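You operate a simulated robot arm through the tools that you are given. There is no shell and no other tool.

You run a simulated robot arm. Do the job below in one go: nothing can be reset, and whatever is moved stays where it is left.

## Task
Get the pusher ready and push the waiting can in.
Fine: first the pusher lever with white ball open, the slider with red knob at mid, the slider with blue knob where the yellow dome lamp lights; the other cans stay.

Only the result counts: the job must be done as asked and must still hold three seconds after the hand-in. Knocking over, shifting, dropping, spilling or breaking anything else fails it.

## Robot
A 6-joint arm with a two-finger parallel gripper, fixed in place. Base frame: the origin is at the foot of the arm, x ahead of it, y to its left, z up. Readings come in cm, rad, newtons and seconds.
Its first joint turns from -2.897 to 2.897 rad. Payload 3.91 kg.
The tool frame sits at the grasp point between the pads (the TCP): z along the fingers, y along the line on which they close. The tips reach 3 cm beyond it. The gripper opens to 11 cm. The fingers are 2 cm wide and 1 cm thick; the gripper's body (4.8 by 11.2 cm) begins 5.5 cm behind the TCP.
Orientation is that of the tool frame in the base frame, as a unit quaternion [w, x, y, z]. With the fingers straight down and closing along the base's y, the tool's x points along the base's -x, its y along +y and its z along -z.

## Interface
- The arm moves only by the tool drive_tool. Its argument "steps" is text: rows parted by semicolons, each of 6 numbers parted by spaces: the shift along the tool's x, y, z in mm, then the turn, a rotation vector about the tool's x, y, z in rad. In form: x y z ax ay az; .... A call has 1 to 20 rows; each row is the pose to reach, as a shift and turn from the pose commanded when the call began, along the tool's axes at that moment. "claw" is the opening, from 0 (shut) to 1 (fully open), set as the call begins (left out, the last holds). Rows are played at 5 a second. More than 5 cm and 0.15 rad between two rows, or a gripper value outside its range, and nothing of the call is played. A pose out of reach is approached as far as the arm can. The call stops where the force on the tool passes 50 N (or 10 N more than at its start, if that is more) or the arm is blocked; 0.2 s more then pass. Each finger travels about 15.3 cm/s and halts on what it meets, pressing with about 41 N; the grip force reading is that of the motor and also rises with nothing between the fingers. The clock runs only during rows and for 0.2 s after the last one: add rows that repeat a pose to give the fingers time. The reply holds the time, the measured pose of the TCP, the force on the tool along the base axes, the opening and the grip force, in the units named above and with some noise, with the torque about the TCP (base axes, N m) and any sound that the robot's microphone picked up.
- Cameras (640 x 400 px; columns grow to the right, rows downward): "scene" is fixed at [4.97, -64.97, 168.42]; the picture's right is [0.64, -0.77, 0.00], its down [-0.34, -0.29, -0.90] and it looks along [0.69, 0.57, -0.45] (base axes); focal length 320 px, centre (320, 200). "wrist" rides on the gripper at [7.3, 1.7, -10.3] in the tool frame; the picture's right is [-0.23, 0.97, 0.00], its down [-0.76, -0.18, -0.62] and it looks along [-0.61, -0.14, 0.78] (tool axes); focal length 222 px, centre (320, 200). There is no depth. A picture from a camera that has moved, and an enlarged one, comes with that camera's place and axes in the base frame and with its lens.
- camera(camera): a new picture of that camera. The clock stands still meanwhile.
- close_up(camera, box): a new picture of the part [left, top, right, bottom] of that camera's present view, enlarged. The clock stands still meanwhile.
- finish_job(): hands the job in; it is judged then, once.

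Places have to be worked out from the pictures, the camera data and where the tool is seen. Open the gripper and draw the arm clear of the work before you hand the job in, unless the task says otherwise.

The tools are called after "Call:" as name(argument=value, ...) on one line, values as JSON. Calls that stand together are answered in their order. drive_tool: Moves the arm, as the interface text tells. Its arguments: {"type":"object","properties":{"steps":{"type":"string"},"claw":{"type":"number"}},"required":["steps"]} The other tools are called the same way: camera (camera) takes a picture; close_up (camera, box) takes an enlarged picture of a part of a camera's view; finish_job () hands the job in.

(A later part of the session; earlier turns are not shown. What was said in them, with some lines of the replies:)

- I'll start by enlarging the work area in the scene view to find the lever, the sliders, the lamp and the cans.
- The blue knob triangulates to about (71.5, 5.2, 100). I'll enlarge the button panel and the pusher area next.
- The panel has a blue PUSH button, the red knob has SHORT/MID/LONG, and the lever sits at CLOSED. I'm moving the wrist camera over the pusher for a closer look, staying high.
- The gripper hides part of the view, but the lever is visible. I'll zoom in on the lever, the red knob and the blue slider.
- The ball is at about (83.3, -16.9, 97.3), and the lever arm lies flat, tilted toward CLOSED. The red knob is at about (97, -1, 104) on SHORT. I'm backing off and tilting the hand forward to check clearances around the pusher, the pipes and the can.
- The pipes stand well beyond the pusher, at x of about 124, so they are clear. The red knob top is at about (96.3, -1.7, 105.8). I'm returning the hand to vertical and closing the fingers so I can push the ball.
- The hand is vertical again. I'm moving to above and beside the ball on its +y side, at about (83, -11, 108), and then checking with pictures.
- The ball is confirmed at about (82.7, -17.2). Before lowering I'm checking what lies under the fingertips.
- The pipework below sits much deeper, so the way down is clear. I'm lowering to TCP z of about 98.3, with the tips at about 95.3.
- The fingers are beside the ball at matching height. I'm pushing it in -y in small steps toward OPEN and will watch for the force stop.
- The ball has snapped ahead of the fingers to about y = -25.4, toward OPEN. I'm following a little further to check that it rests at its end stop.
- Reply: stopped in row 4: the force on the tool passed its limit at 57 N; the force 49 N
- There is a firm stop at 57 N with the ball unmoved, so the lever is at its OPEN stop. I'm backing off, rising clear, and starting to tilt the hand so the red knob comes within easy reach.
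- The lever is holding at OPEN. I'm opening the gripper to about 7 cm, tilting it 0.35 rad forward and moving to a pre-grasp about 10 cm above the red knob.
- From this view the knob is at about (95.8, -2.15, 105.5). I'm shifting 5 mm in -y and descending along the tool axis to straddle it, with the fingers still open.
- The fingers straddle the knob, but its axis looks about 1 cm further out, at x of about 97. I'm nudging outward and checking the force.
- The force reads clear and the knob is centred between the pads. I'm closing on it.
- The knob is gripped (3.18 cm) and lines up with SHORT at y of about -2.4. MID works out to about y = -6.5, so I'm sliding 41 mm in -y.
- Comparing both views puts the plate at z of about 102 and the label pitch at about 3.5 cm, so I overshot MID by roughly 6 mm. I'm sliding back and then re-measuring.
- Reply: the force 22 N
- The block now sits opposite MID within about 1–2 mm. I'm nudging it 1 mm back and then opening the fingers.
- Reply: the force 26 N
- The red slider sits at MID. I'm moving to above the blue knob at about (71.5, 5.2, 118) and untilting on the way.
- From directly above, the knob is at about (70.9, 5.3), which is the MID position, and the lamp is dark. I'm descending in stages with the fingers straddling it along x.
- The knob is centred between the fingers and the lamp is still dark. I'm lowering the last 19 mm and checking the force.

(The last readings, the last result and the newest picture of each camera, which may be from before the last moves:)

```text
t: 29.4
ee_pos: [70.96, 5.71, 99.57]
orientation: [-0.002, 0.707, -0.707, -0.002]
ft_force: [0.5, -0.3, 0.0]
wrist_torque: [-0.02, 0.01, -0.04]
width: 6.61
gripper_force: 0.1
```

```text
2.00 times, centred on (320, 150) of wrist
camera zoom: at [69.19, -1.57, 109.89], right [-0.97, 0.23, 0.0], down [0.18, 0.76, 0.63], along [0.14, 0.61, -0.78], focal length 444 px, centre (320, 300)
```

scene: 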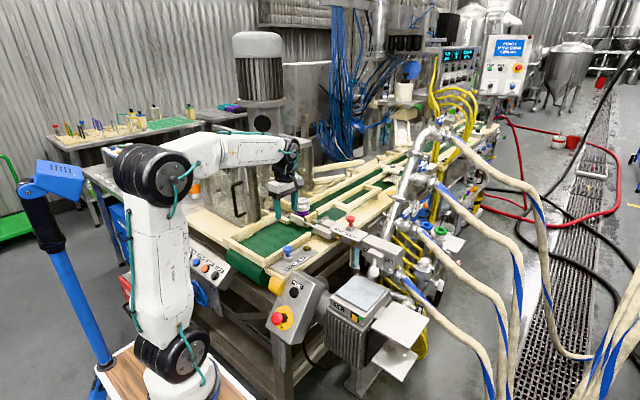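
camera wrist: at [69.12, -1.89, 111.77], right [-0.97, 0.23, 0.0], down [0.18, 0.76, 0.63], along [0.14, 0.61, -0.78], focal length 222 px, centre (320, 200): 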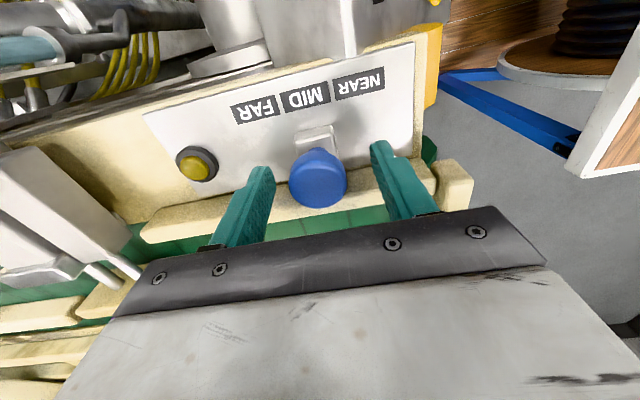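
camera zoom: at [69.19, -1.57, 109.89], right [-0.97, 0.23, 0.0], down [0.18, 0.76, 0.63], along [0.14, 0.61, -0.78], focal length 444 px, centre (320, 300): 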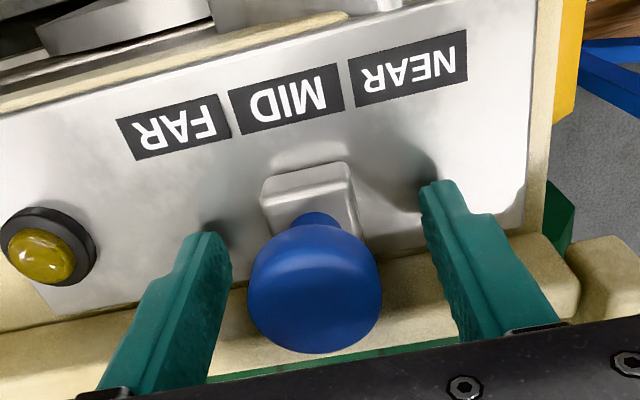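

Contact-free and centred. I'm gripping the blue knob.

Call:
drive_tool(steps="0 0 0 0 0 0; 0 0 0 0 0 0; 0 0 0 0 0 0; 0 0 0 0 0 0", claw=0.2)

Call:
drive_tool(steps="0 -3 0 0 0 0; 0 -6 0 0 0 0; 0 -6 0 0 0 0")

Call:
close_up(camera="scene", box=[250, 210, 350, 290])

```text
t: 30.4
ee_pos: [71.05, 5.72, 99.7]
orientation: [0.002, -0.707, 0.707, 0.002]
ft_force: [0.9, 0.2, -2.0]
wrist_torque: [0.0, 0.02, -0.02]
width: 3.29
gripper_force: 44.9
```

```text
t: 31.2
ee_pos: [71.5, 5.75, 99.62]
orientation: [0.001, -0.707, 0.707, 0.002]
ft_force: [-2.4, -1.7, -17.2]
wrist_torque: [0.06, 0.03, -0.05]
width: 3.29
gripper_force: 45.2
```

```text
5.00 times, centred on (300, 250) of scene
camera zoom: at [4.97, -64.97, 168.42], right [0.64, -0.77, 0.0], down [-0.34, -0.29, -0.9], along [0.69, 0.57, -0.45], focal length 1598 px, centre (420, -50)
```

zoom: 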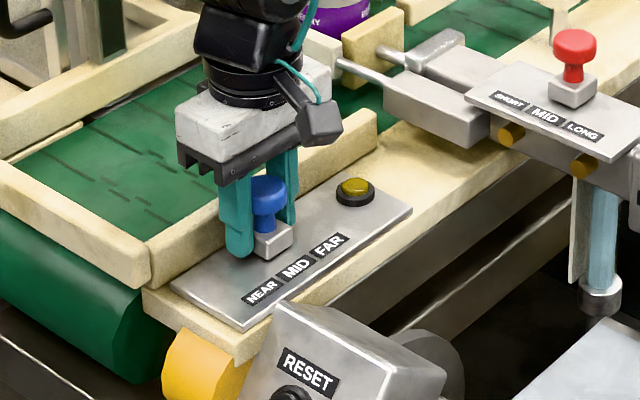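

The slider moved 5–6 mm and the lamp is still dark. I'm continuing toward FAR in small moves and checking the lamp each time.

Call:
drive_tool(steps="0 -3 0 0 0 0; 0 -5 0 0 0 0; 0 -5 0 0 0 0")

Call:
close_up(camera="scene", box=[270, 220, 330, 270])

Call:
drive_tool(steps="0 -3 0 0 0 0; 0 -5 0 0 0 0; 0 -5 0 0 0 0")

Call:
close_up(camera="scene", box=[270, 220, 330, 270])

```text
t: 32.0
ee_pos: [72.18, 5.7, 99.63]
orientation: [0.001, -0.707, 0.707, 0.003]
ft_force: [-1.1, -8.1, -20.6]
wrist_torque: [-0.06, 0.08, 0.0]
width: 3.28
gripper_force: 45.5
```

```text
8.00 times, centred on (300, 245) of scene
camera zoom: at [4.97, -64.97, 168.42], right [0.64, -0.77, 0.0], down [-0.34, -0.29, -0.9], along [0.69, 0.57, -0.45], focal length 2556 px, centre (480, -160)
```

zoom: 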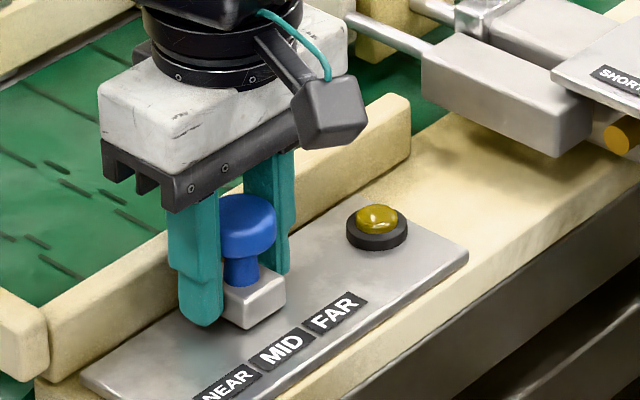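

```text
t: 32.8
ee_pos: [72.64, 5.77, 99.58]
orientation: [0.003, -0.707, 0.708, 0.002]
ft_force: [-0.2, -6.3, -14.4]
wrist_torque: [0.09, 0.08, -0.02]
width: 3.29
gripper_force: 44.8
```

```text
8.00 times, centred on (300, 245) of scene
camera zoom: at [4.97, -64.97, 168.42], right [0.64, -0.77, 0.0], down [-0.34, -0.29, -0.9], along [0.69, 0.57, -0.45], focal length 2556 px, centre (480, -160)
```

zoom: 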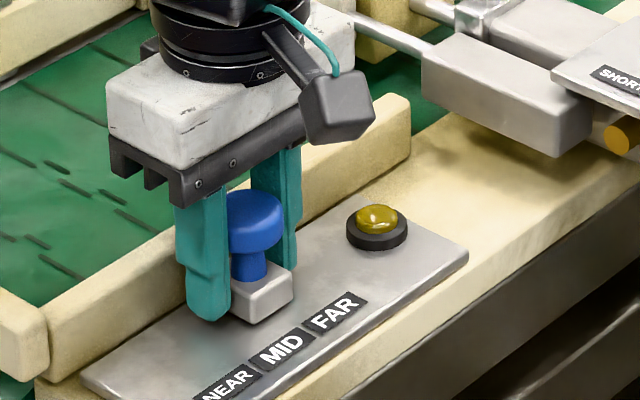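

Still dark at x = 72.6. I'm continuing in 4–5 mm increments.

Call:
drive_tool(steps="0 -2 0 0 0 0; 0 -4 0 0 0 0; 0 -4 0 0 0 0")

Call:
close_up(camera="scene", box=[270, 220, 330, 270])

Call:
drive_tool(steps="0 -2 0 0 0 0; 0 -4 0 0 0 0; 0 -4 0 0 0 0")

Call:
close_up(camera="scene", box=[270, 220, 330, 270])

Call:
drive_tool(steps="0 -2 0 0 0 0; 0 -4 0 0 0 0; 0 -4 0 0 0 0")

Call:
close_up(camera="scene", box=[270, 220, 330, 270])

```text
t: 33.6
ee_pos: [73.0, 5.83, 99.67]
orientation: [-0.002, 0.707, -0.707, -0.004]
ft_force: [-0.6, -5.3, -14.3]
wrist_torque: [0.08, 0.06, -0.01]
width: 3.32
gripper_force: 44.5
```

```text
8.00 times, centred on (300, 245) of scene
camera zoom: at [4.97, -64.97, 168.42], right [0.64, -0.77, 0.0], down [-0.34, -0.29, -0.9], along [0.69, 0.57, -0.45], focal length 2556 px, centre (480, -160)
```

zoom: 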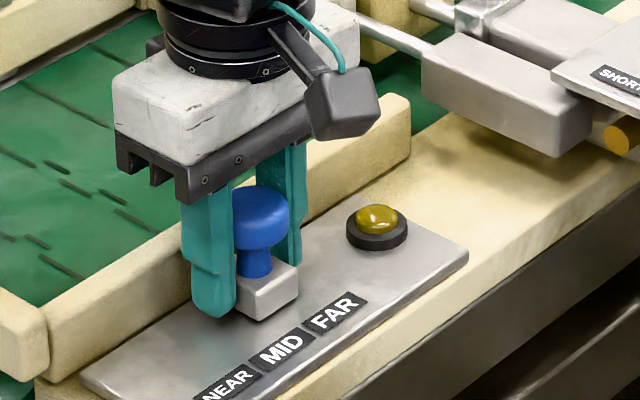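

```text
t: 34.4
ee_pos: [73.42, 5.77, 99.65]
orientation: [-0.002, 0.708, -0.706, -0.003]
ft_force: [-0.1, -2.6, -18.5]
wrist_torque: [0.16, 0.0, 0.0]
width: 3.3
gripper_force: 44.8
```

```text
8.00 times, centred on (300, 245) of scene
camera zoom: at [4.97, -64.97, 168.42], right [0.64, -0.77, 0.0], down [-0.34, -0.29, -0.9], along [0.69, 0.57, -0.45], focal length 2556 px, centre (480, -160)
```

zoom: 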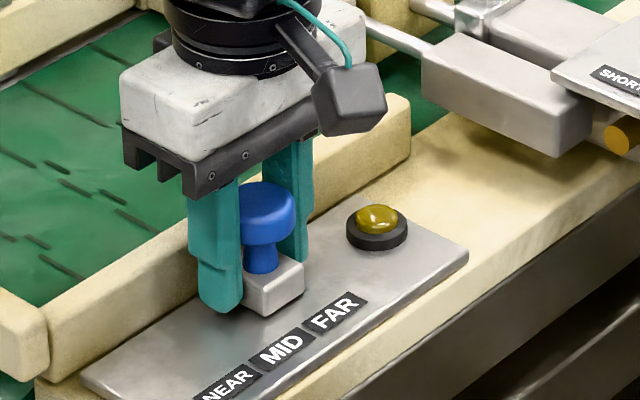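

```text
t: 35.2
ee_pos: [73.76, 5.76, 99.57]
orientation: [-0.002, 0.707, -0.707, -0.003]
ft_force: [0.4, 1.2, -20.6]
wrist_torque: [0.18, -0.01, 0.02]
width: 3.31
gripper_force: 44.8
```

```text
8.00 times, centred on (300, 245) of scene
camera zoom: at [4.97, -64.97, 168.42], right [0.64, -0.77, 0.0], down [-0.34, -0.29, -0.9], along [0.69, 0.57, -0.45], focal length 2556 px, centre (480, -160)
```

zoom: 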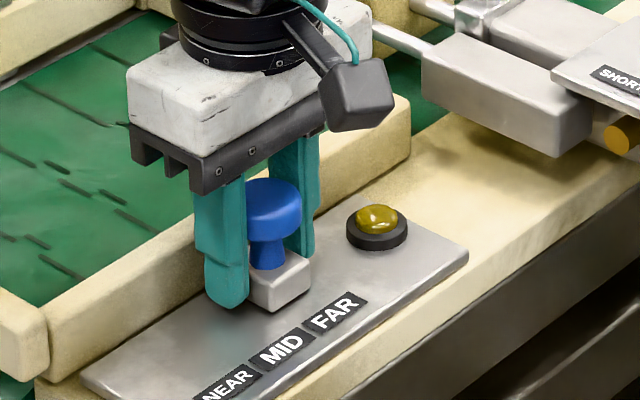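

Dark so far up to x of about 73.8. I'm continuing to and just past FAR.

Call:
drive_tool(steps="0 -2 0 0 0 0; 0 -4 0 0 0 0; 0 -4 0 0 0 0")

Call:
close_up(camera="scene", box=[270, 220, 330, 270])

Call:
drive_tool(steps="0 -2 0 0 0 0; 0 -4 0 0 0 0; 0 -4 0 0 0 0")

Call:
close_up(camera="scene", box=[270, 220, 330, 270])

Call:
drive_tool(steps="0 -2 0 0 0 0; 0 -4 0 0 0 0; 0 -4 0 0 0 0")

Call:
close_up(camera="scene", box=[270, 220, 330, 270])

```text
t: 36.0
ee_pos: [74.39, 5.73, 99.56]
orientation: [0.002, -0.707, 0.707, 0.003]
ft_force: [0.9, 0.4, -15.5]
wrist_torque: [0.05, 0.05, 0.05]
width: 3.31
gripper_force: 45.4
```

```text
8.00 times, centred on (300, 245) of scene
camera zoom: at [4.97, -64.97, 168.42], right [0.64, -0.77, 0.0], down [-0.34, -0.29, -0.9], along [0.69, 0.57, -0.45], focal length 2556 px, centre (480, -160)
```

zoom: 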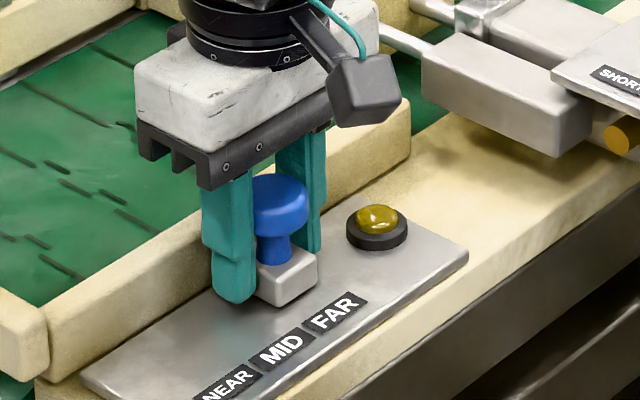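

```text
t: 36.8
ee_pos: [74.54, 5.73, 99.65]
orientation: [0.001, -0.707, 0.707, 0.002]
ft_force: [-11.8, -1.2, -7.5]
wrist_torque: [-0.02, 0.04, -0.07]
width: 3.29
gripper_force: 45.2
```

```text
8.00 times, centred on (300, 245) of scene
camera zoom: at [4.97, -64.97, 168.42], right [0.64, -0.77, 0.0], down [-0.34, -0.29, -0.9], along [0.69, 0.57, -0.45], focal length 2556 px, centre (480, -160)
```

zoom: 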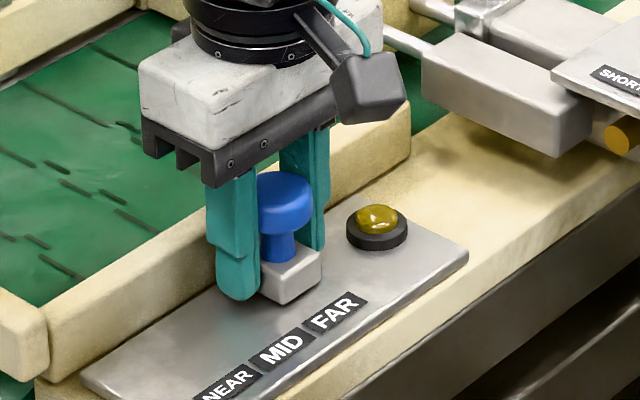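

```text
t: 37.6
ee_pos: [74.53, 5.7, 99.57]
orientation: [-0.001, -0.707, 0.708, 0.005]
ft_force: [-23.2, -2.2, 13.6]
wrist_torque: [0.16, 0.05, -0.15]
width: 3.28
gripper_force: 44.8
stopped in row 3: the force on the tool passed its limit at 51 N (the readings are from after the stop); the commanded pose is now the measured one
```

```text
8.00 times, centred on (300, 245) of scene
camera zoom: at [4.97, -64.97, 168.42], right [0.64, -0.77, 0.0], down [-0.34, -0.29, -0.9], along [0.69, 0.57, -0.45], focal length 2556 px, centre (480, -160)
```

zoom: 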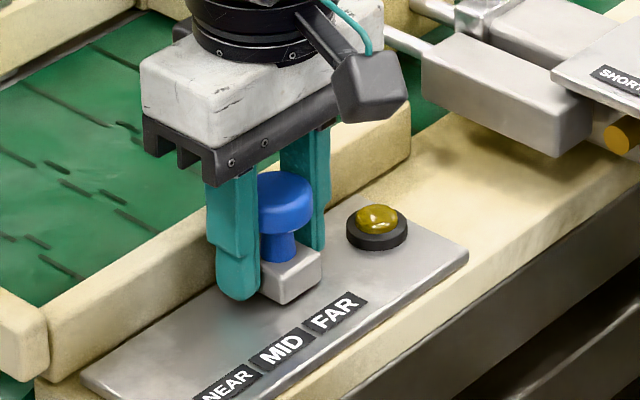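

That's the FAR stop at x = 74.5 and the lamp stayed dark. I'm sliding back past MID and sampling toward NEAR.

Call:
drive_tool(steps="0 6 0 0 0 0; 0 12 0 0 0 0; 0 18 0 0 0 0; 0 24 0 0 0 0; 0 30 0 0 0 0; 0 36 0 0 0 0; 0 39 0 0 0 0; 0 39 0 0 0 0")

Call:
close_up(camera="scene", box=[270, 220, 330, 270])

Call:
drive_tool(steps="0 2 0 0 0 0; 0 4 0 0 0 0; 0 4 0 0 0 0")

Call:
close_up(camera="scene", box=[270, 220, 330, 270])

Call:
drive_tool(steps="0 2 0 0 0 0; 0 4 0 0 0 0; 0 4 0 0 0 0")

Call:
close_up(camera="scene", box=[270, 220, 330, 270])

```text
t: 39.4
ee_pos: [70.89, 5.76, 99.63]
orientation: [0.0, 0.707, -0.707, -0.004]
ft_force: [1.4, -12.3, 14.8]
wrist_torque: [-0.1, -0.06, 0.0]
width: 3.27
gripper_force: 45.0
```

```text
8.00 times, centred on (300, 245) of scene
camera zoom: at [4.97, -64.97, 168.42], right [0.64, -0.77, 0.0], down [-0.34, -0.29, -0.9], along [0.69, 0.57, -0.45], focal length 2556 px, centre (480, -160)
```

zoom: 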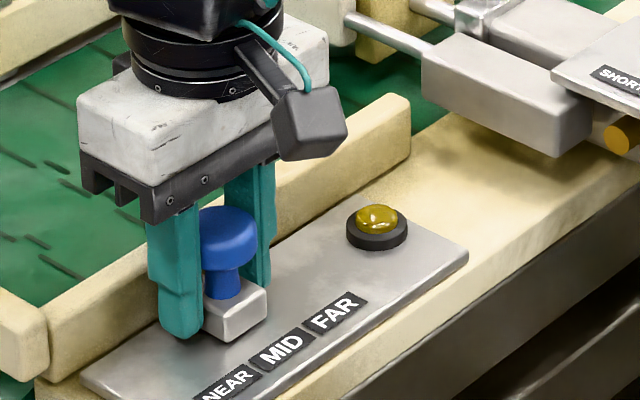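

```text
t: 40.2
ee_pos: [70.51, 5.65, 99.56]
orientation: [0.0, 0.707, -0.707, -0.005]
ft_force: [1.6, -12.2, 13.9]
wrist_torque: [0.05, -0.03, 0.01]
width: 3.29
gripper_force: 44.9
```

```text
8.00 times, centred on (300, 245) of scene
camera zoom: at [4.97, -64.97, 168.42], right [0.64, -0.77, 0.0], down [-0.34, -0.29, -0.9], along [0.69, 0.57, -0.45], focal length 2556 px, centre (480, -160)
```

zoom: 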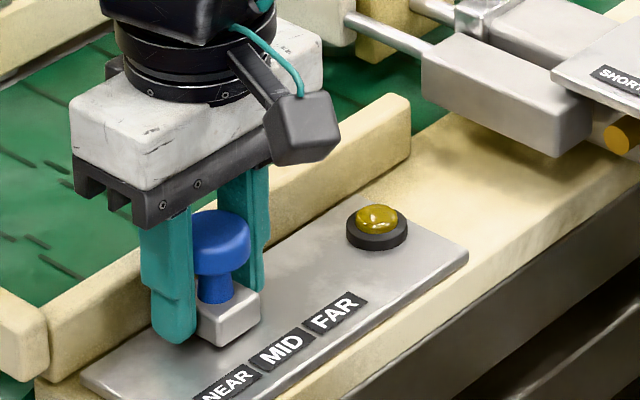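

```text
t: 41.0
ee_pos: [70.03, 5.72, 99.66]
orientation: [0.0, 0.707, -0.707, -0.004]
ft_force: [-0.1, -8.2, -2.9]
wrist_torque: [0.24, -0.03, -0.03]
width: 3.31
gripper_force: 44.8
```

```text
8.00 times, centred on (300, 245) of scene
camera zoom: at [4.97, -64.97, 168.42], right [0.64, -0.77, 0.0], down [-0.34, -0.29, -0.9], along [0.69, 0.57, -0.45], focal length 2556 px, centre (480, -160)
```

zoom: 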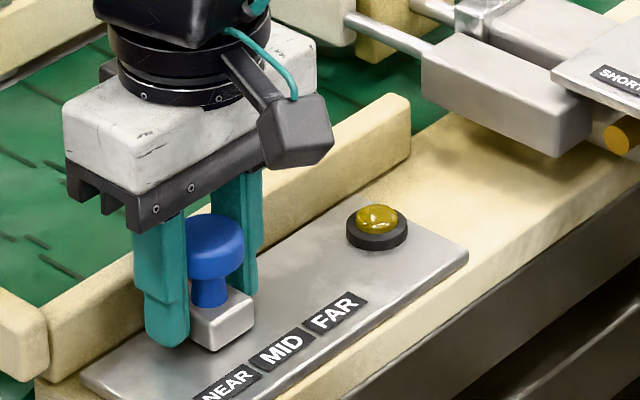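

Still dark at x = 70.0. I'm continuing toward NEAR in 4 mm increments.

Call:
drive_tool(steps="0 2 0 0 0 0; 0 4 0 0 0 0; 0 4 0 0 0 0")

Call:
close_up(camera="scene", box=[270, 220, 330, 270])

Call:
drive_tool(steps="0 2 0 0 0 0; 0 4 0 0 0 0; 0 4 0 0 0 0")

Call:
close_up(camera="scene", box=[270, 220, 330, 270])

Call:
drive_tool(steps="0 2 0 0 0 0; 0 4 0 0 0 0; 0 4 0 0 0 0")

Call:
close_up(camera="scene", box=[270, 220, 330, 270])

Call:
drive_tool(steps="0 2 0 0 0 0; 0 4 0 0 0 0; 0 4 0 0 0 0")

Call:
close_up(camera="scene", box=[270, 220, 330, 270])

```text
t: 41.8
ee_pos: [69.73, 5.68, 99.61]
orientation: [0.001, 0.707, -0.707, -0.004]
ft_force: [-0.1, -6.7, 1.0]
wrist_torque: [-0.03, 0.01, 0.03]
width: 3.33
gripper_force: 44.5
```

```text
8.00 times, centred on (300, 245) of scene
camera zoom: at [4.97, -64.97, 168.42], right [0.64, -0.77, 0.0], down [-0.34, -0.29, -0.9], along [0.69, 0.57, -0.45], focal length 2556 px, centre (480, -160)
```

zoom: 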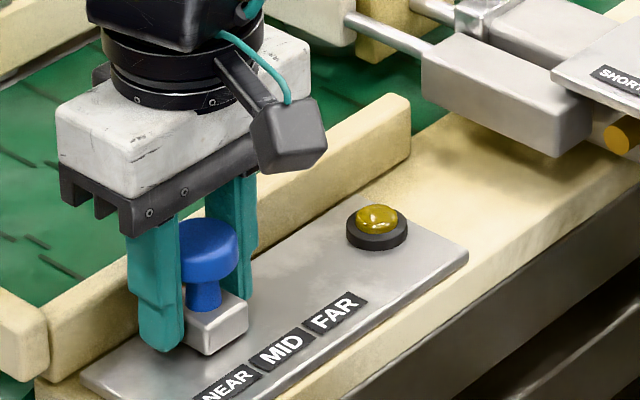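

```text
t: 42.6
ee_pos: [69.29, 5.72, 99.56]
orientation: [0.001, 0.707, -0.707, -0.004]
ft_force: [0.0, -4.1, 12.5]
wrist_torque: [0.03, -0.01, 0.01]
width: 3.28
gripper_force: 44.8
```

```text
8.00 times, centred on (300, 245) of scene
camera zoom: at [4.97, -64.97, 168.42], right [0.64, -0.77, 0.0], down [-0.34, -0.29, -0.9], along [0.69, 0.57, -0.45], focal length 2556 px, centre (480, -160)
```

zoom: 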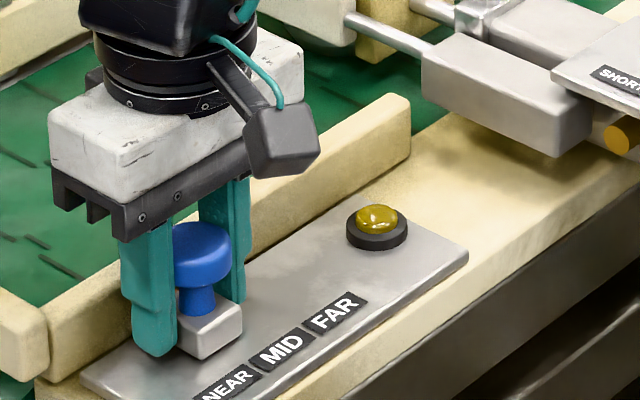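

```text
t: 43.4
ee_pos: [68.74, 5.69, 99.62]
orientation: [0.0, 0.708, -0.706, -0.004]
ft_force: [0.1, -0.2, 15.9]
wrist_torque: [0.03, 0.02, -0.02]
width: 3.28
gripper_force: 45.1
```

```text
8.00 times, centred on (300, 245) of scene
camera zoom: at [4.97, -64.97, 168.42], right [0.64, -0.77, 0.0], down [-0.34, -0.29, -0.9], along [0.69, 0.57, -0.45], focal length 2556 px, centre (480, -160)
```

zoom: 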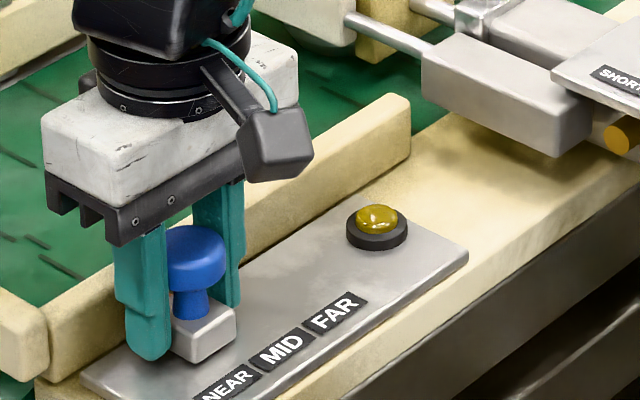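

```text
t: 44.2
ee_pos: [68.42, 5.71, 99.47]
orientation: [-0.001, -0.707, 0.707, 0.004]
ft_force: [-0.8, 3.1, 10.8]
wrist_torque: [0.03, 0.06, -0.02]
width: 3.3
gripper_force: 44.9
```

```text
8.00 times, centred on (300, 245) of scene
camera zoom: at [4.97, -64.97, 168.42], right [0.64, -0.77, 0.0], down [-0.34, -0.29, -0.9], along [0.69, 0.57, -0.45], focal length 2556 px, centre (480, -160)
```

zoom: 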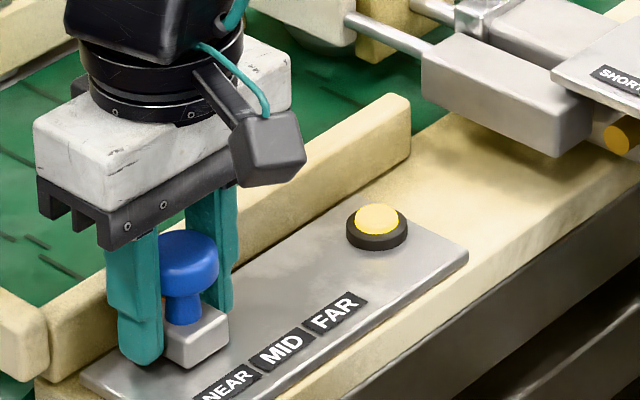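

The lamp is lit at x = 68.4. I'm probing 3 mm further to find the width of the lit band so I can centre in it.

Call:
drive_tool(steps="0 1.5 0 0 0 0; 0 3 0 0 0 0; 0 3 0 0 0 0")

Call:
close_up(camera="scene", box=[270, 220, 330, 270])

Call:
drive_tool(steps="0 1.5 0 0 0 0; 0 3 0 0 0 0; 0 3 0 0 0 0")

Call:
close_up(camera="scene", box=[270, 220, 330, 270])

```text
t: 45.0
ee_pos: [67.98, 5.84, 99.6]
orientation: [0.001, 0.707, -0.707, -0.005]
ft_force: [-1.3, 10.5, 5.5]
wrist_torque: [0.06, 0.02, -0.03]
width: 3.28
gripper_force: 45.2
```

```text
8.00 times, centred on (300, 245) of scene
camera zoom: at [4.97, -64.97, 168.42], right [0.64, -0.77, 0.0], down [-0.34, -0.29, -0.9], along [0.69, 0.57, -0.45], focal length 2556 px, centre (480, -160)
```

zoom: 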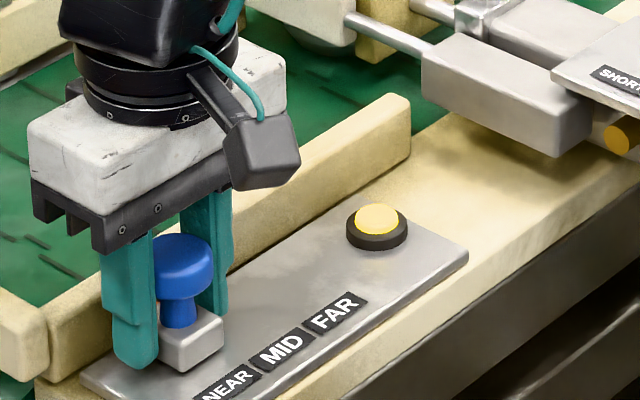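

```text
t: 45.8
ee_pos: [67.72, 5.82, 99.7]
orientation: [-0.001, -0.707, 0.707, 0.005]
ft_force: [-2.0, 11.4, -6.7]
wrist_torque: [0.01, -0.06, 0.02]
width: 3.31
gripper_force: 44.7
```

```text
8.00 times, centred on (300, 245) of scene
camera zoom: at [4.97, -64.97, 168.42], right [0.64, -0.77, 0.0], down [-0.34, -0.29, -0.9], along [0.69, 0.57, -0.45], focal length 2556 px, centre (480, -160)
```

zoom: 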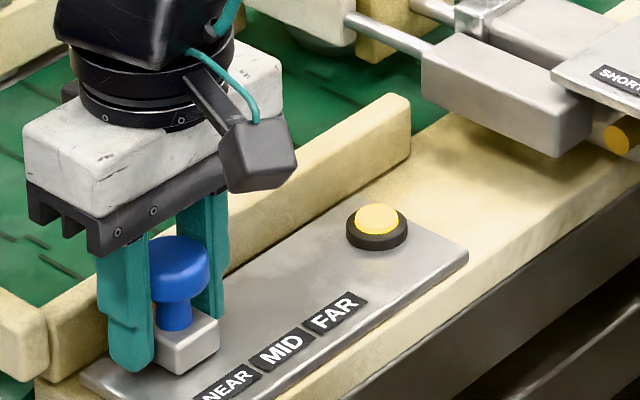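

Still lit at 67.7. I'm probing slightly further to learn whether NEAR is an end stop.

Call:
drive_tool(steps="0 1.5 0 0 0 0; 0 3 0 0 0 0; 0 3 0 0 0 0")

Call:
close_up(camera="scene", box=[270, 220, 330, 270])

Call:
drive_tool(steps="0 1.5 0 0 0 0; 0 3 0 0 0 0; 0 3 0 0 0 0")

Call:
close_up(camera="scene", box=[270, 220, 330, 270])

```text
t: 46.6
ee_pos: [67.58, 5.69, 99.7]
orientation: [-0.001, -0.707, 0.708, 0.004]
ft_force: [0.7, 11.4, -5.9]
wrist_torque: [-0.16, 0.01, -0.01]
width: 3.3
gripper_force: 45.3
```

```text
8.00 times, centred on (300, 245) of scene
camera zoom: at [4.97, -64.97, 168.42], right [0.64, -0.77, 0.0], down [-0.34, -0.29, -0.9], along [0.69, 0.57, -0.45], focal length 2556 px, centre (480, -160)
```

zoom: 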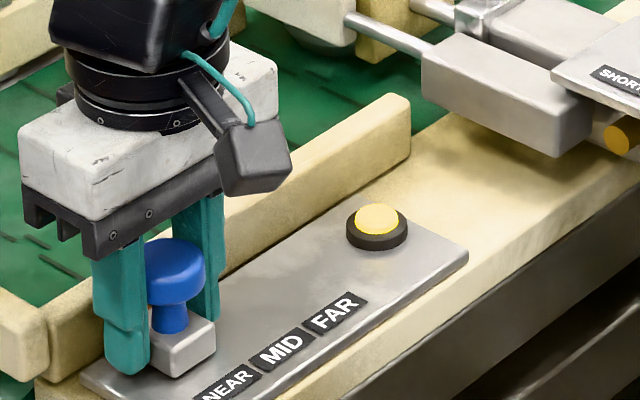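

```text
t: 47.4
ee_pos: [67.56, 5.8, 99.61]
orientation: [0.001, -0.707, 0.707, 0.002]
ft_force: [22.0, 5.3, 0.5]
wrist_torque: [-0.19, 0.01, 0.13]
width: 3.31
gripper_force: 44.7
```

```text
8.00 times, centred on (300, 245) of scene
camera zoom: at [4.97, -64.97, 168.42], right [0.64, -0.77, 0.0], down [-0.34, -0.29, -0.9], along [0.69, 0.57, -0.45], focal length 2556 px, centre (480, -160)
```

zoom: 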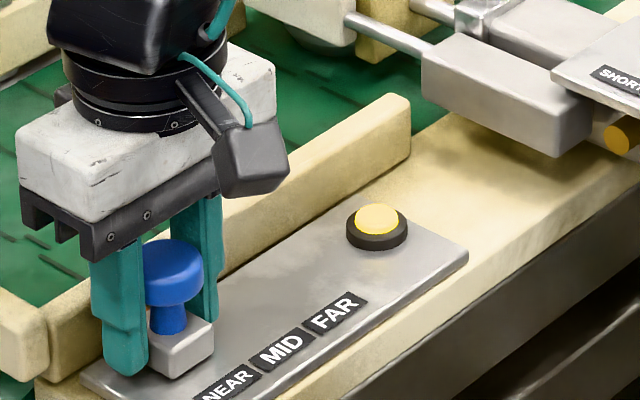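

The NEAR stop is at x = 67.55 with the lamp lit throughout. I'm relaxing the push, opening the fingers, and rising.

Call:
drive_tool(steps="0 -3 0 0 0 0; 0 -3 0 0 0 0")

Call:
drive_tool(steps="0 0 0 0 0 0; 0 0 0 0 0 0; 0 0 0 0 0 0", claw=0.6)

Call:
drive_tool(steps="0 0 -30 0 0 0; 0 0 -70 0 0 0; 0 0 -110 0 0 0; 0 0 -150 0 0 0; 0 0 -190 0 0 0; 0 0 -190 0 0 0")

Call:
close_up(camera="scene", box=[230, 180, 410, 300])

Call:
camera(camera="wrist")

```text
t: 48.0
ee_pos: [67.54, 5.83, 99.53]
orientation: [-0.001, -0.707, 0.707, 0.005]
ft_force: [1.2, 2.6, 14.9]
wrist_torque: [-0.04, 0.21, -0.04]
width: 3.32
gripper_force: 44.8
```

```text
t: 48.8
ee_pos: [67.51, 5.73, 99.43]
orientation: [0.001, 0.708, -0.707, -0.004]
ft_force: [0.7, 0.2, -0.5]
wrist_torque: [0.0, 0.0, -0.03]
width: 6.62
gripper_force: 0.0
```

```text
t: 50.2
ee_pos: [67.61, 5.62, 118.44]
orientation: [-0.002, -0.707, 0.707, 0.004]
ft_force: [0.1, 0.1, -0.1]
wrist_torque: [0.0, 0.0, -0.01]
width: 6.6
gripper_force: 0.1
```

```text
3.33 times, centred on (320, 240) of scene
camera zoom: at [4.97, -64.97, 168.42], right [0.64, -0.77, 0.0], down [-0.34, -0.29, -0.9], along [0.69, 0.57, -0.45], focal length 1065 px, centre (320, 67)
```

zoom: 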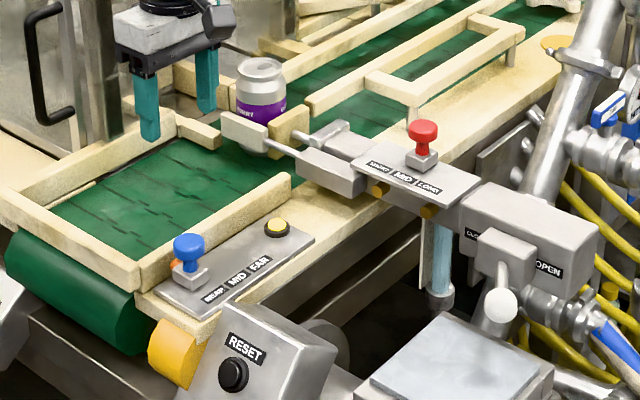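

```text
taken
camera wrist: at [65.96, -1.69, 128.76], right [-0.97, 0.23, 0.01], down [0.18, 0.76, 0.63], along [0.14, 0.61, -0.78], focal length 222 px, centre (320, 200)
```

wrist: 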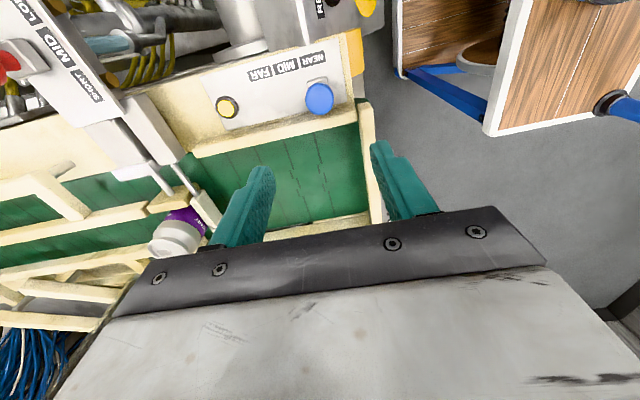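

All three settings hold and the lamp is lit. I'm moving over to the button panel while turning the hand back to its normal orientation, with the fingers closing for the press.

Call:
drive_tool(steps="-17 17 -2 0 0 0.14; -34 34 -4 0 0 0.28; -51 51 -6 0 0 0.42; -68 68 -8 0 0 0.56; -85 85 -10 0 0 0.7; -102 102 -12 0 0 0.84; -119 119 -14 0 0 0.98; -136 136 -16 0 0 1.12; -153 153 -18 0 0 1.26; -170 170 -20 0 0 1.4; -187 187 -20 0 0 1.5; -200 200 -20 0 0 1.571; -200 200 -20 0 0 1.571", claw=0)

Call:
camera(camera="wrist")

Call:
camera(camera="scene")

```text
t: 53.0
ee_pos: [47.66, 25.66, 120.79]
orientation: [-0.003, 0.0, 1.0, 0.003]
ft_force: [-0.4, -0.3, 0.2]
wrist_torque: [0.03, 0.03, 0.0]
width: 0.0
gripper_force: 37.2
```

```text
taken
camera wrist: at [40.31, 27.31, 131.21], right [0.23, 0.97, 0.0], down [0.77, -0.18, 0.62], along [0.6, -0.14, -0.79], focal length 222 px, centre (320, 200)
```

wrist: 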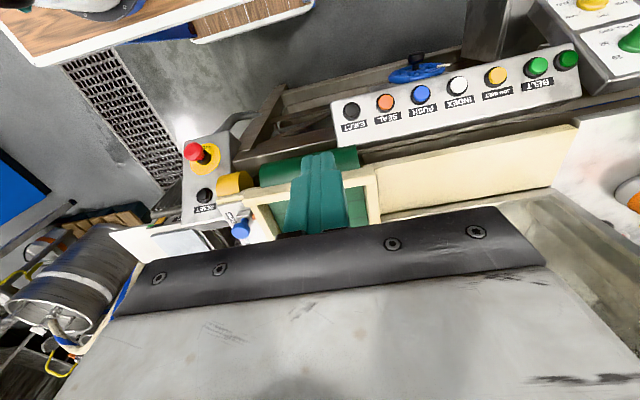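

```text
taken
```

scene: 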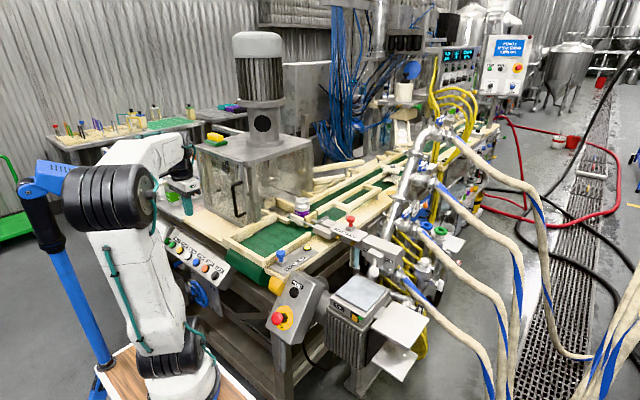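

The PUSH button triangulates to about (54.4, 42, 87). I'm moving closer, staying above it, to refine its position and the panel tilt.

Call:
drive_tool(steps="-9 28 25 0 0 0; -18 56 50 0 0 0; -27 84 75 0 0 0; -36 112 100 0 0 0; -43 143 125 0 0 0; -43 143 150 0 0 0; -43 143 150 0 0 0")

Call:
camera(camera="wrist")

Call:
close_up(camera="scene", box=[150, 160, 270, 260])

```text
t: 54.6
ee_pos: [51.75, 40.28, 105.96]
orientation: [-0.003, 0.0, 1.0, 0.003]
ft_force: [0.3, 0.2, -0.2]
wrist_torque: [0.01, -0.03, 0.03]
width: 0.02
gripper_force: 37.8
```

```text
taken
camera wrist: at [44.43, 41.94, 116.42], right [0.23, 0.97, 0.0], down [0.77, -0.18, 0.62], along [0.6, -0.14, -0.79], focal length 222 px, centre (320, 200)
```

wrist: 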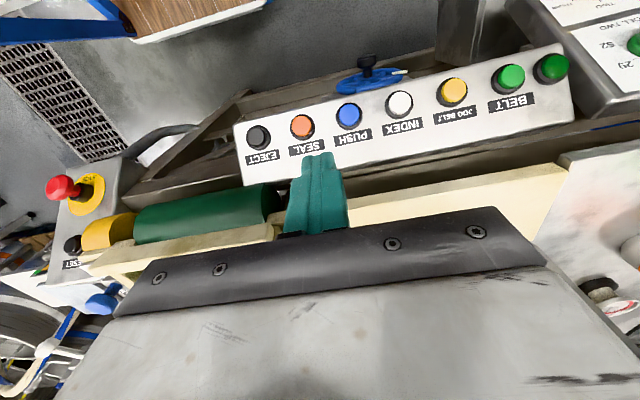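

```text
4.00 times, centred on (210, 210) of scene
camera zoom: at [4.97, -64.97, 168.42], right [0.64, -0.77, 0.0], down [-0.34, -0.29, -0.9], along [0.69, 0.57, -0.45], focal length 1278 px, centre (760, 160)
```

zoom: 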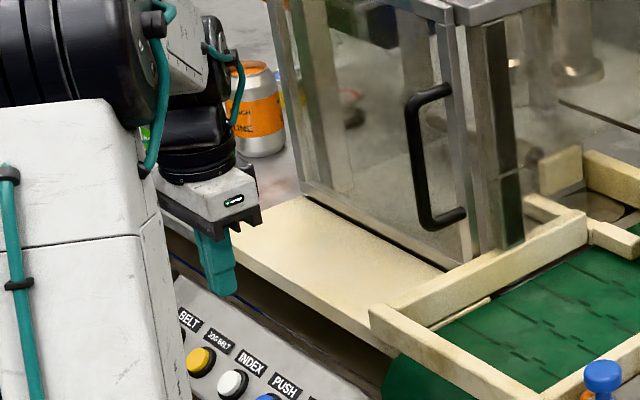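

The PUSH cap is at about (54.7, 43.5, 86), and the panel slopes about 30°, facing the robot. I'm tilting the hand 0.5 rad and lining up along the button's normal, still about 12 cm off.

Call:
drive_tool(steps="2 8 10 0 -0.1 0; 4 16 20 0 -0.2 0; 6 24 30 0 -0.3 0; 8 30 40 0 -0.4 0; 9 32 50 0 -0.5 0; 9 32 60 0 -0.5 0; 9 32 60 0 -0.5 0")

Call:
camera(camera="wrist")

Call:
camera(camera="scene")

```text
t: 56.2
ee_pos: [50.81, 43.22, 99.83]
orientation: [0.243, 0.0, 0.97, 0.003]
ft_force: [-1.0, 0.1, 0.4]
wrist_torque: [0.0, 0.03, 0.01]
width: 0.0
gripper_force: 37.3
```

```text
taken
camera wrist: at [39.51, 44.91, 105.54], right [0.2, 0.97, 0.11], down [0.38, -0.18, 0.91], along [0.9, -0.14, -0.4], focal length 222 px, centre (320, 200)
```

wrist: 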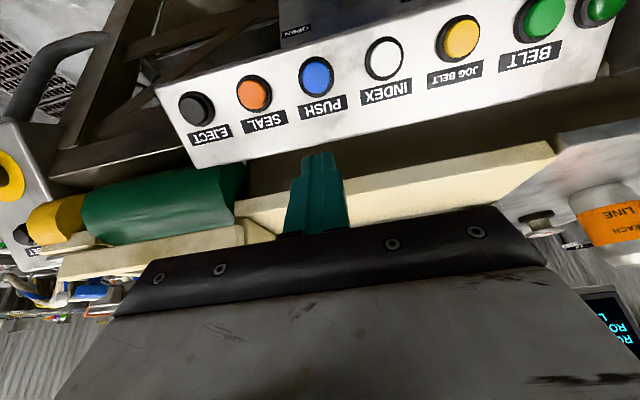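

```text
taken
```

scene: 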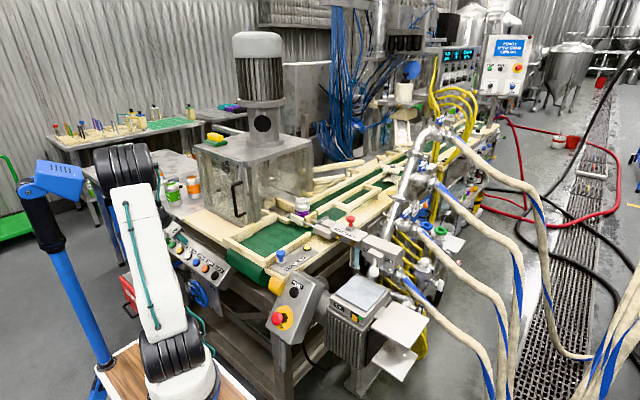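

Refined PUSH position: (54.4, 43.7, 85.8). I'm aligning the tool axis through it and advancing to about 2.5 cm off.

Call:
drive_tool(steps="17 3 20 0 0 0; 34 5 45 0 0 0; 34 5 70 0 0 0; 34 5 85 0 0 0; 34 5 85 0 0 0")

Call:
camera(camera="wrist")

Call:
close_up(camera="scene", box=[150, 210, 270, 310])

```text
t: 57.4
ee_pos: [51.87, 43.74, 90.67]
orientation: [0.244, 0.001, 0.97, 0.003]
ft_force: [-0.4, 0.2, 0.5]
wrist_torque: [0.01, 0.01, 0.01]
width: 0.0
gripper_force: 37.7
```

```text
taken
camera wrist: at [40.64, 45.49, 96.42], right [0.2, 0.97, 0.11], down [0.38, -0.18, 0.91], along [0.9, -0.14, -0.4], focal length 222 px, centre (320, 200)
```

wrist: 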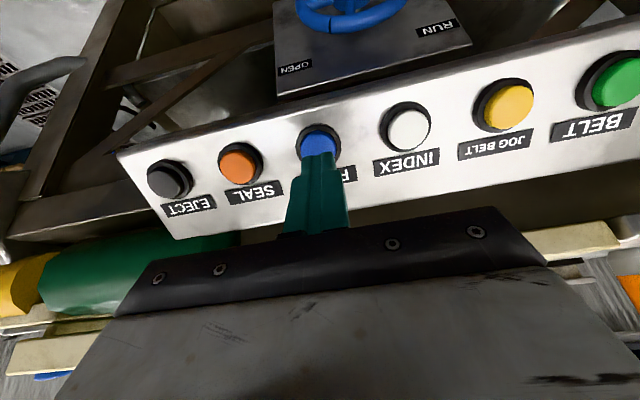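

```text
4.00 times, centred on (210, 260) of scene
camera zoom: at [4.97, -64.97, 168.42], right [0.64, -0.77, 0.0], down [-0.34, -0.29, -0.9], along [0.69, 0.57, -0.45], focal length 1278 px, centre (760, -40)
```

zoom: 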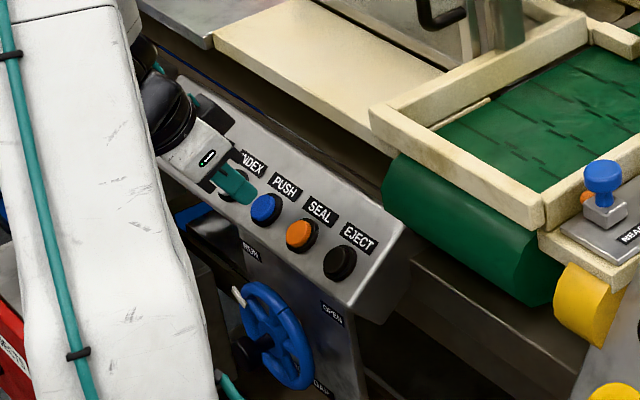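

The tool axis passes through the blue cap, with the tip about 2.4 cm away. I'm advancing to press PUSH in small steps.

Call:
drive_tool(steps="0 0 10 0 0 0; 0 0 18 0 0 0; 0 0 22 0 0 0; 0 0 25 0 0 0; 0 0 28 0 0 0; 0 0 31 0 0 0; 0 0 31 0 0 0")

Call:
camera(camera="wrist")

Call:
camera(camera="scene")

```text
t: 59.0
ee_pos: [53.31, 43.77, 88.18]
orientation: [0.245, 0.001, 0.97, 0.004]
ft_force: [-8.1, -4.3, 31.4]
wrist_torque: [-0.1, -0.57, -0.12]
width: 0.01
gripper_force: 37.5
heard: click
```

```text
taken
camera wrist: at [41.94, 45.51, 93.92], right [0.2, 0.97, 0.12], down [0.37, -0.18, 0.91], along [0.91, -0.14, -0.4], focal length 222 px, centre (320, 200)
```

wrist: 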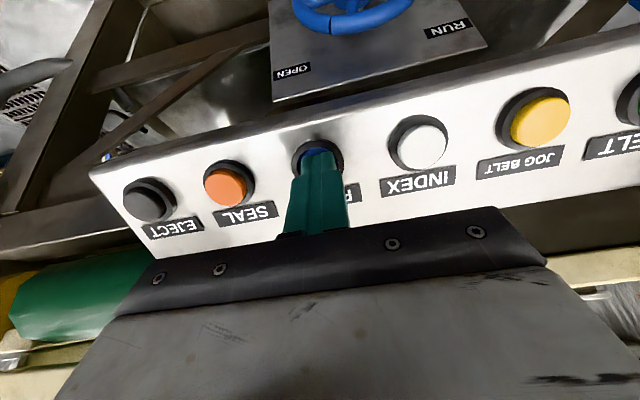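

```text
taken
```

scene: 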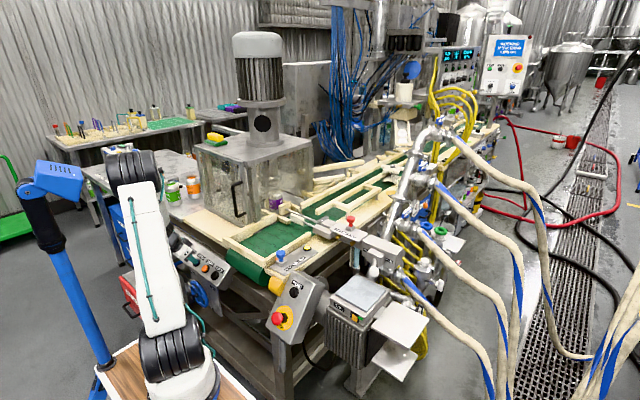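

There was a click, and the can has moved into the machine. I'm backing the finger off along the same line and looking at the result.

Call:
drive_tool(steps="0 0 -20 0 0 0; 0 0 -50 0 0 0; 0 0 -90 0 0 0; 0 0 -120 0 0 0; 0 0 -120 0 0 0")

Call:
close_up(camera="scene", box=[230, 170, 410, 290])

Call:
close_up(camera="scene", box=[240, 180, 330, 240])

Call:
close_up(camera="scene", box=[140, 150, 260, 230])

```text
t: 60.2
ee_pos: [47.65, 43.68, 98.7]
orientation: [0.244, 0.0, 0.97, 0.002]
ft_force: [0.0, -0.2, 0.2]
wrist_torque: [-0.01, 0.02, -0.01]
width: 0.01
gripper_force: 37.8
```

```text
3.33 times, centred on (320, 230) of scene
camera zoom: at [4.97, -64.97, 168.42], right [0.64, -0.77, 0.0], down [-0.34, -0.29, -0.9], along [0.69, 0.57, -0.45], focal length 1065 px, centre (320, 100)
```

zoom: 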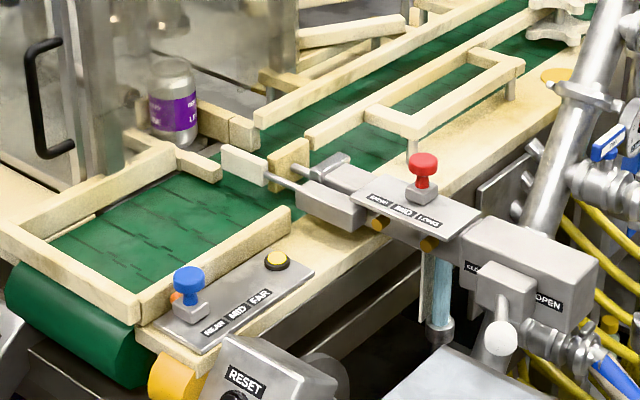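

```text
6.67 times, centred on (285, 210) of scene
camera zoom: at [4.97, -64.97, 168.42], right [0.64, -0.77, 0.0], down [-0.34, -0.29, -0.9], along [0.69, 0.57, -0.45], focal length 2130 px, centre (553, 133)
```

zoom: 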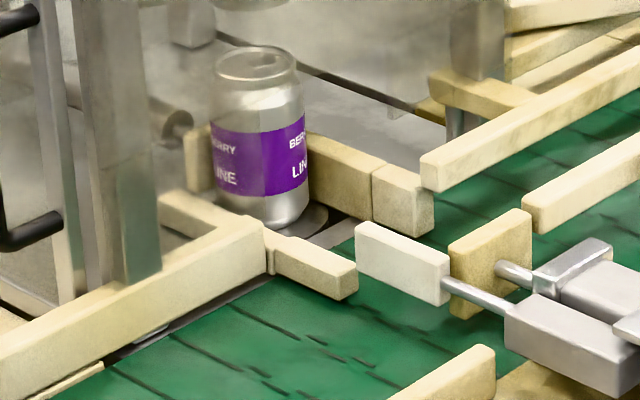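

```text
5.00 times, centred on (200, 190) of scene
camera zoom: at [4.97, -64.97, 168.42], right [0.64, -0.77, 0.0], down [-0.34, -0.29, -0.9], along [0.69, 0.57, -0.45], focal length 1598 px, centre (920, 250)
```

zoom: 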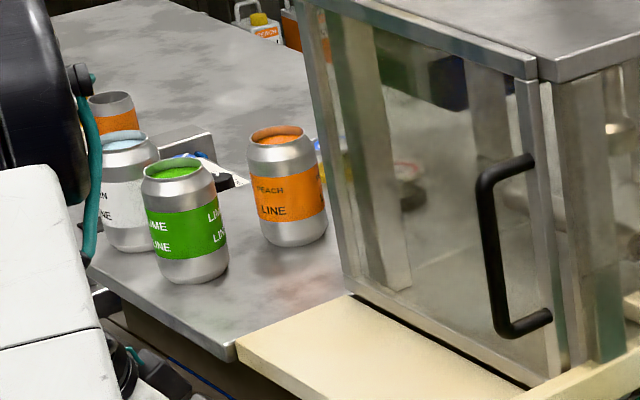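

The purple can now stands on the lifter inside the seamer, the pusher has drawn back, the lamp is lit, and the other cans are in place. I'm raising the arm clear and then opening the gripper.

Call:
drive_tool(steps="-19 0 -35 0 0 0; -38 0 -70 0 0 0; -57 0 -106 0 0 0; -76 0 -141 0 0 0; -94 0 -176 0 0 0; -94 0 -176 0 0 0")

Call:
drive_tool(steps="0 0 0 0 0 0; 0 0 0 0 0 0; 0 0 0 0 0 0; 0 0 0 0 0 0; 0 0 0 0 0 0; 0 0 0 0 0 0; 0 0 0 0 0 0; 0 0 0 0 0 0", claw=1)

Call:
close_up(camera="scene", box=[230, 170, 410, 290])

Call:
camera(camera="scene")

```text
t: 61.6
ee_pos: [47.86, 43.46, 118.47]
orientation: [0.243, 0.001, 0.97, 0.002]
ft_force: [0.3, 0.2, -0.5]
wrist_torque: [-0.02, -0.02, 0.01]
width: 0.01
gripper_force: 37.3
```

```text
t: 63.4
ee_pos: [47.87, 43.46, 118.41]
orientation: [0.244, 0.0, 0.97, 0.002]
ft_force: [0.3, 0.0, -0.4]
wrist_torque: [0.0, 0.01, 0.0]
width: 11.02
gripper_force: 0.1
```

```text
3.33 times, centred on (320, 230) of scene
camera zoom: at [4.97, -64.97, 168.42], right [0.64, -0.77, 0.0], down [-0.34, -0.29, -0.9], along [0.69, 0.57, -0.45], focal length 1065 px, centre (320, 100)
```

zoom: 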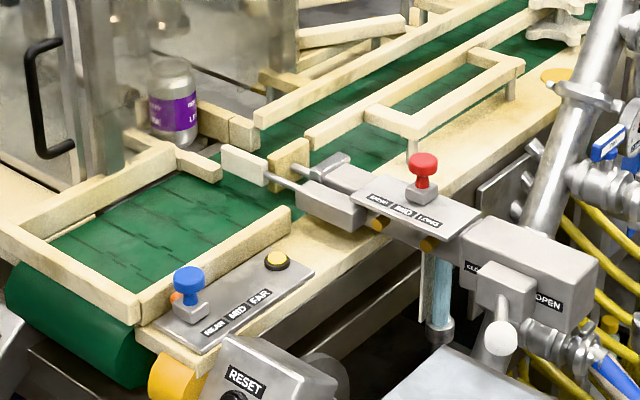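

```text
taken
```

scene: 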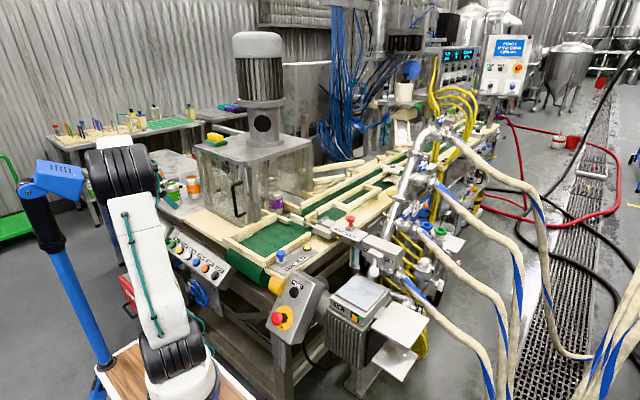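

Everything is steady: the lever is OPEN, red is at MID, blue is at NEAR with the lamp lit, and the can is inside. The arm is clear with the gripper open, so I'm handing in the job.

Call:
finish_job()

```text
The job is handed in.
```

The waiting purple can is now inside the machine, standing on the round plate behind the pusher. I've handed the job in, but the hand-in gave no verdict, so what follows is from my last pictures and readings.

- **White-ball lever:** at OPEN, pushed until it met its end stop.
- **Red-knob slider:** at MID, lined up with the label to within about 2 mm.
- **Blue-knob slider:** at NEAR, against its end stop. The yellow dome lamp stayed dark everywhere I checked between FAR and MID, and came on as the slider neared NEAR. It is still lit.
- **Push:** I pressed the blue PUSH button once and heard a click. The can went in and the pusher drew back.
- **Other cans:** still standing in their places after the push.

The gripper is open and the arm is clear of the work.
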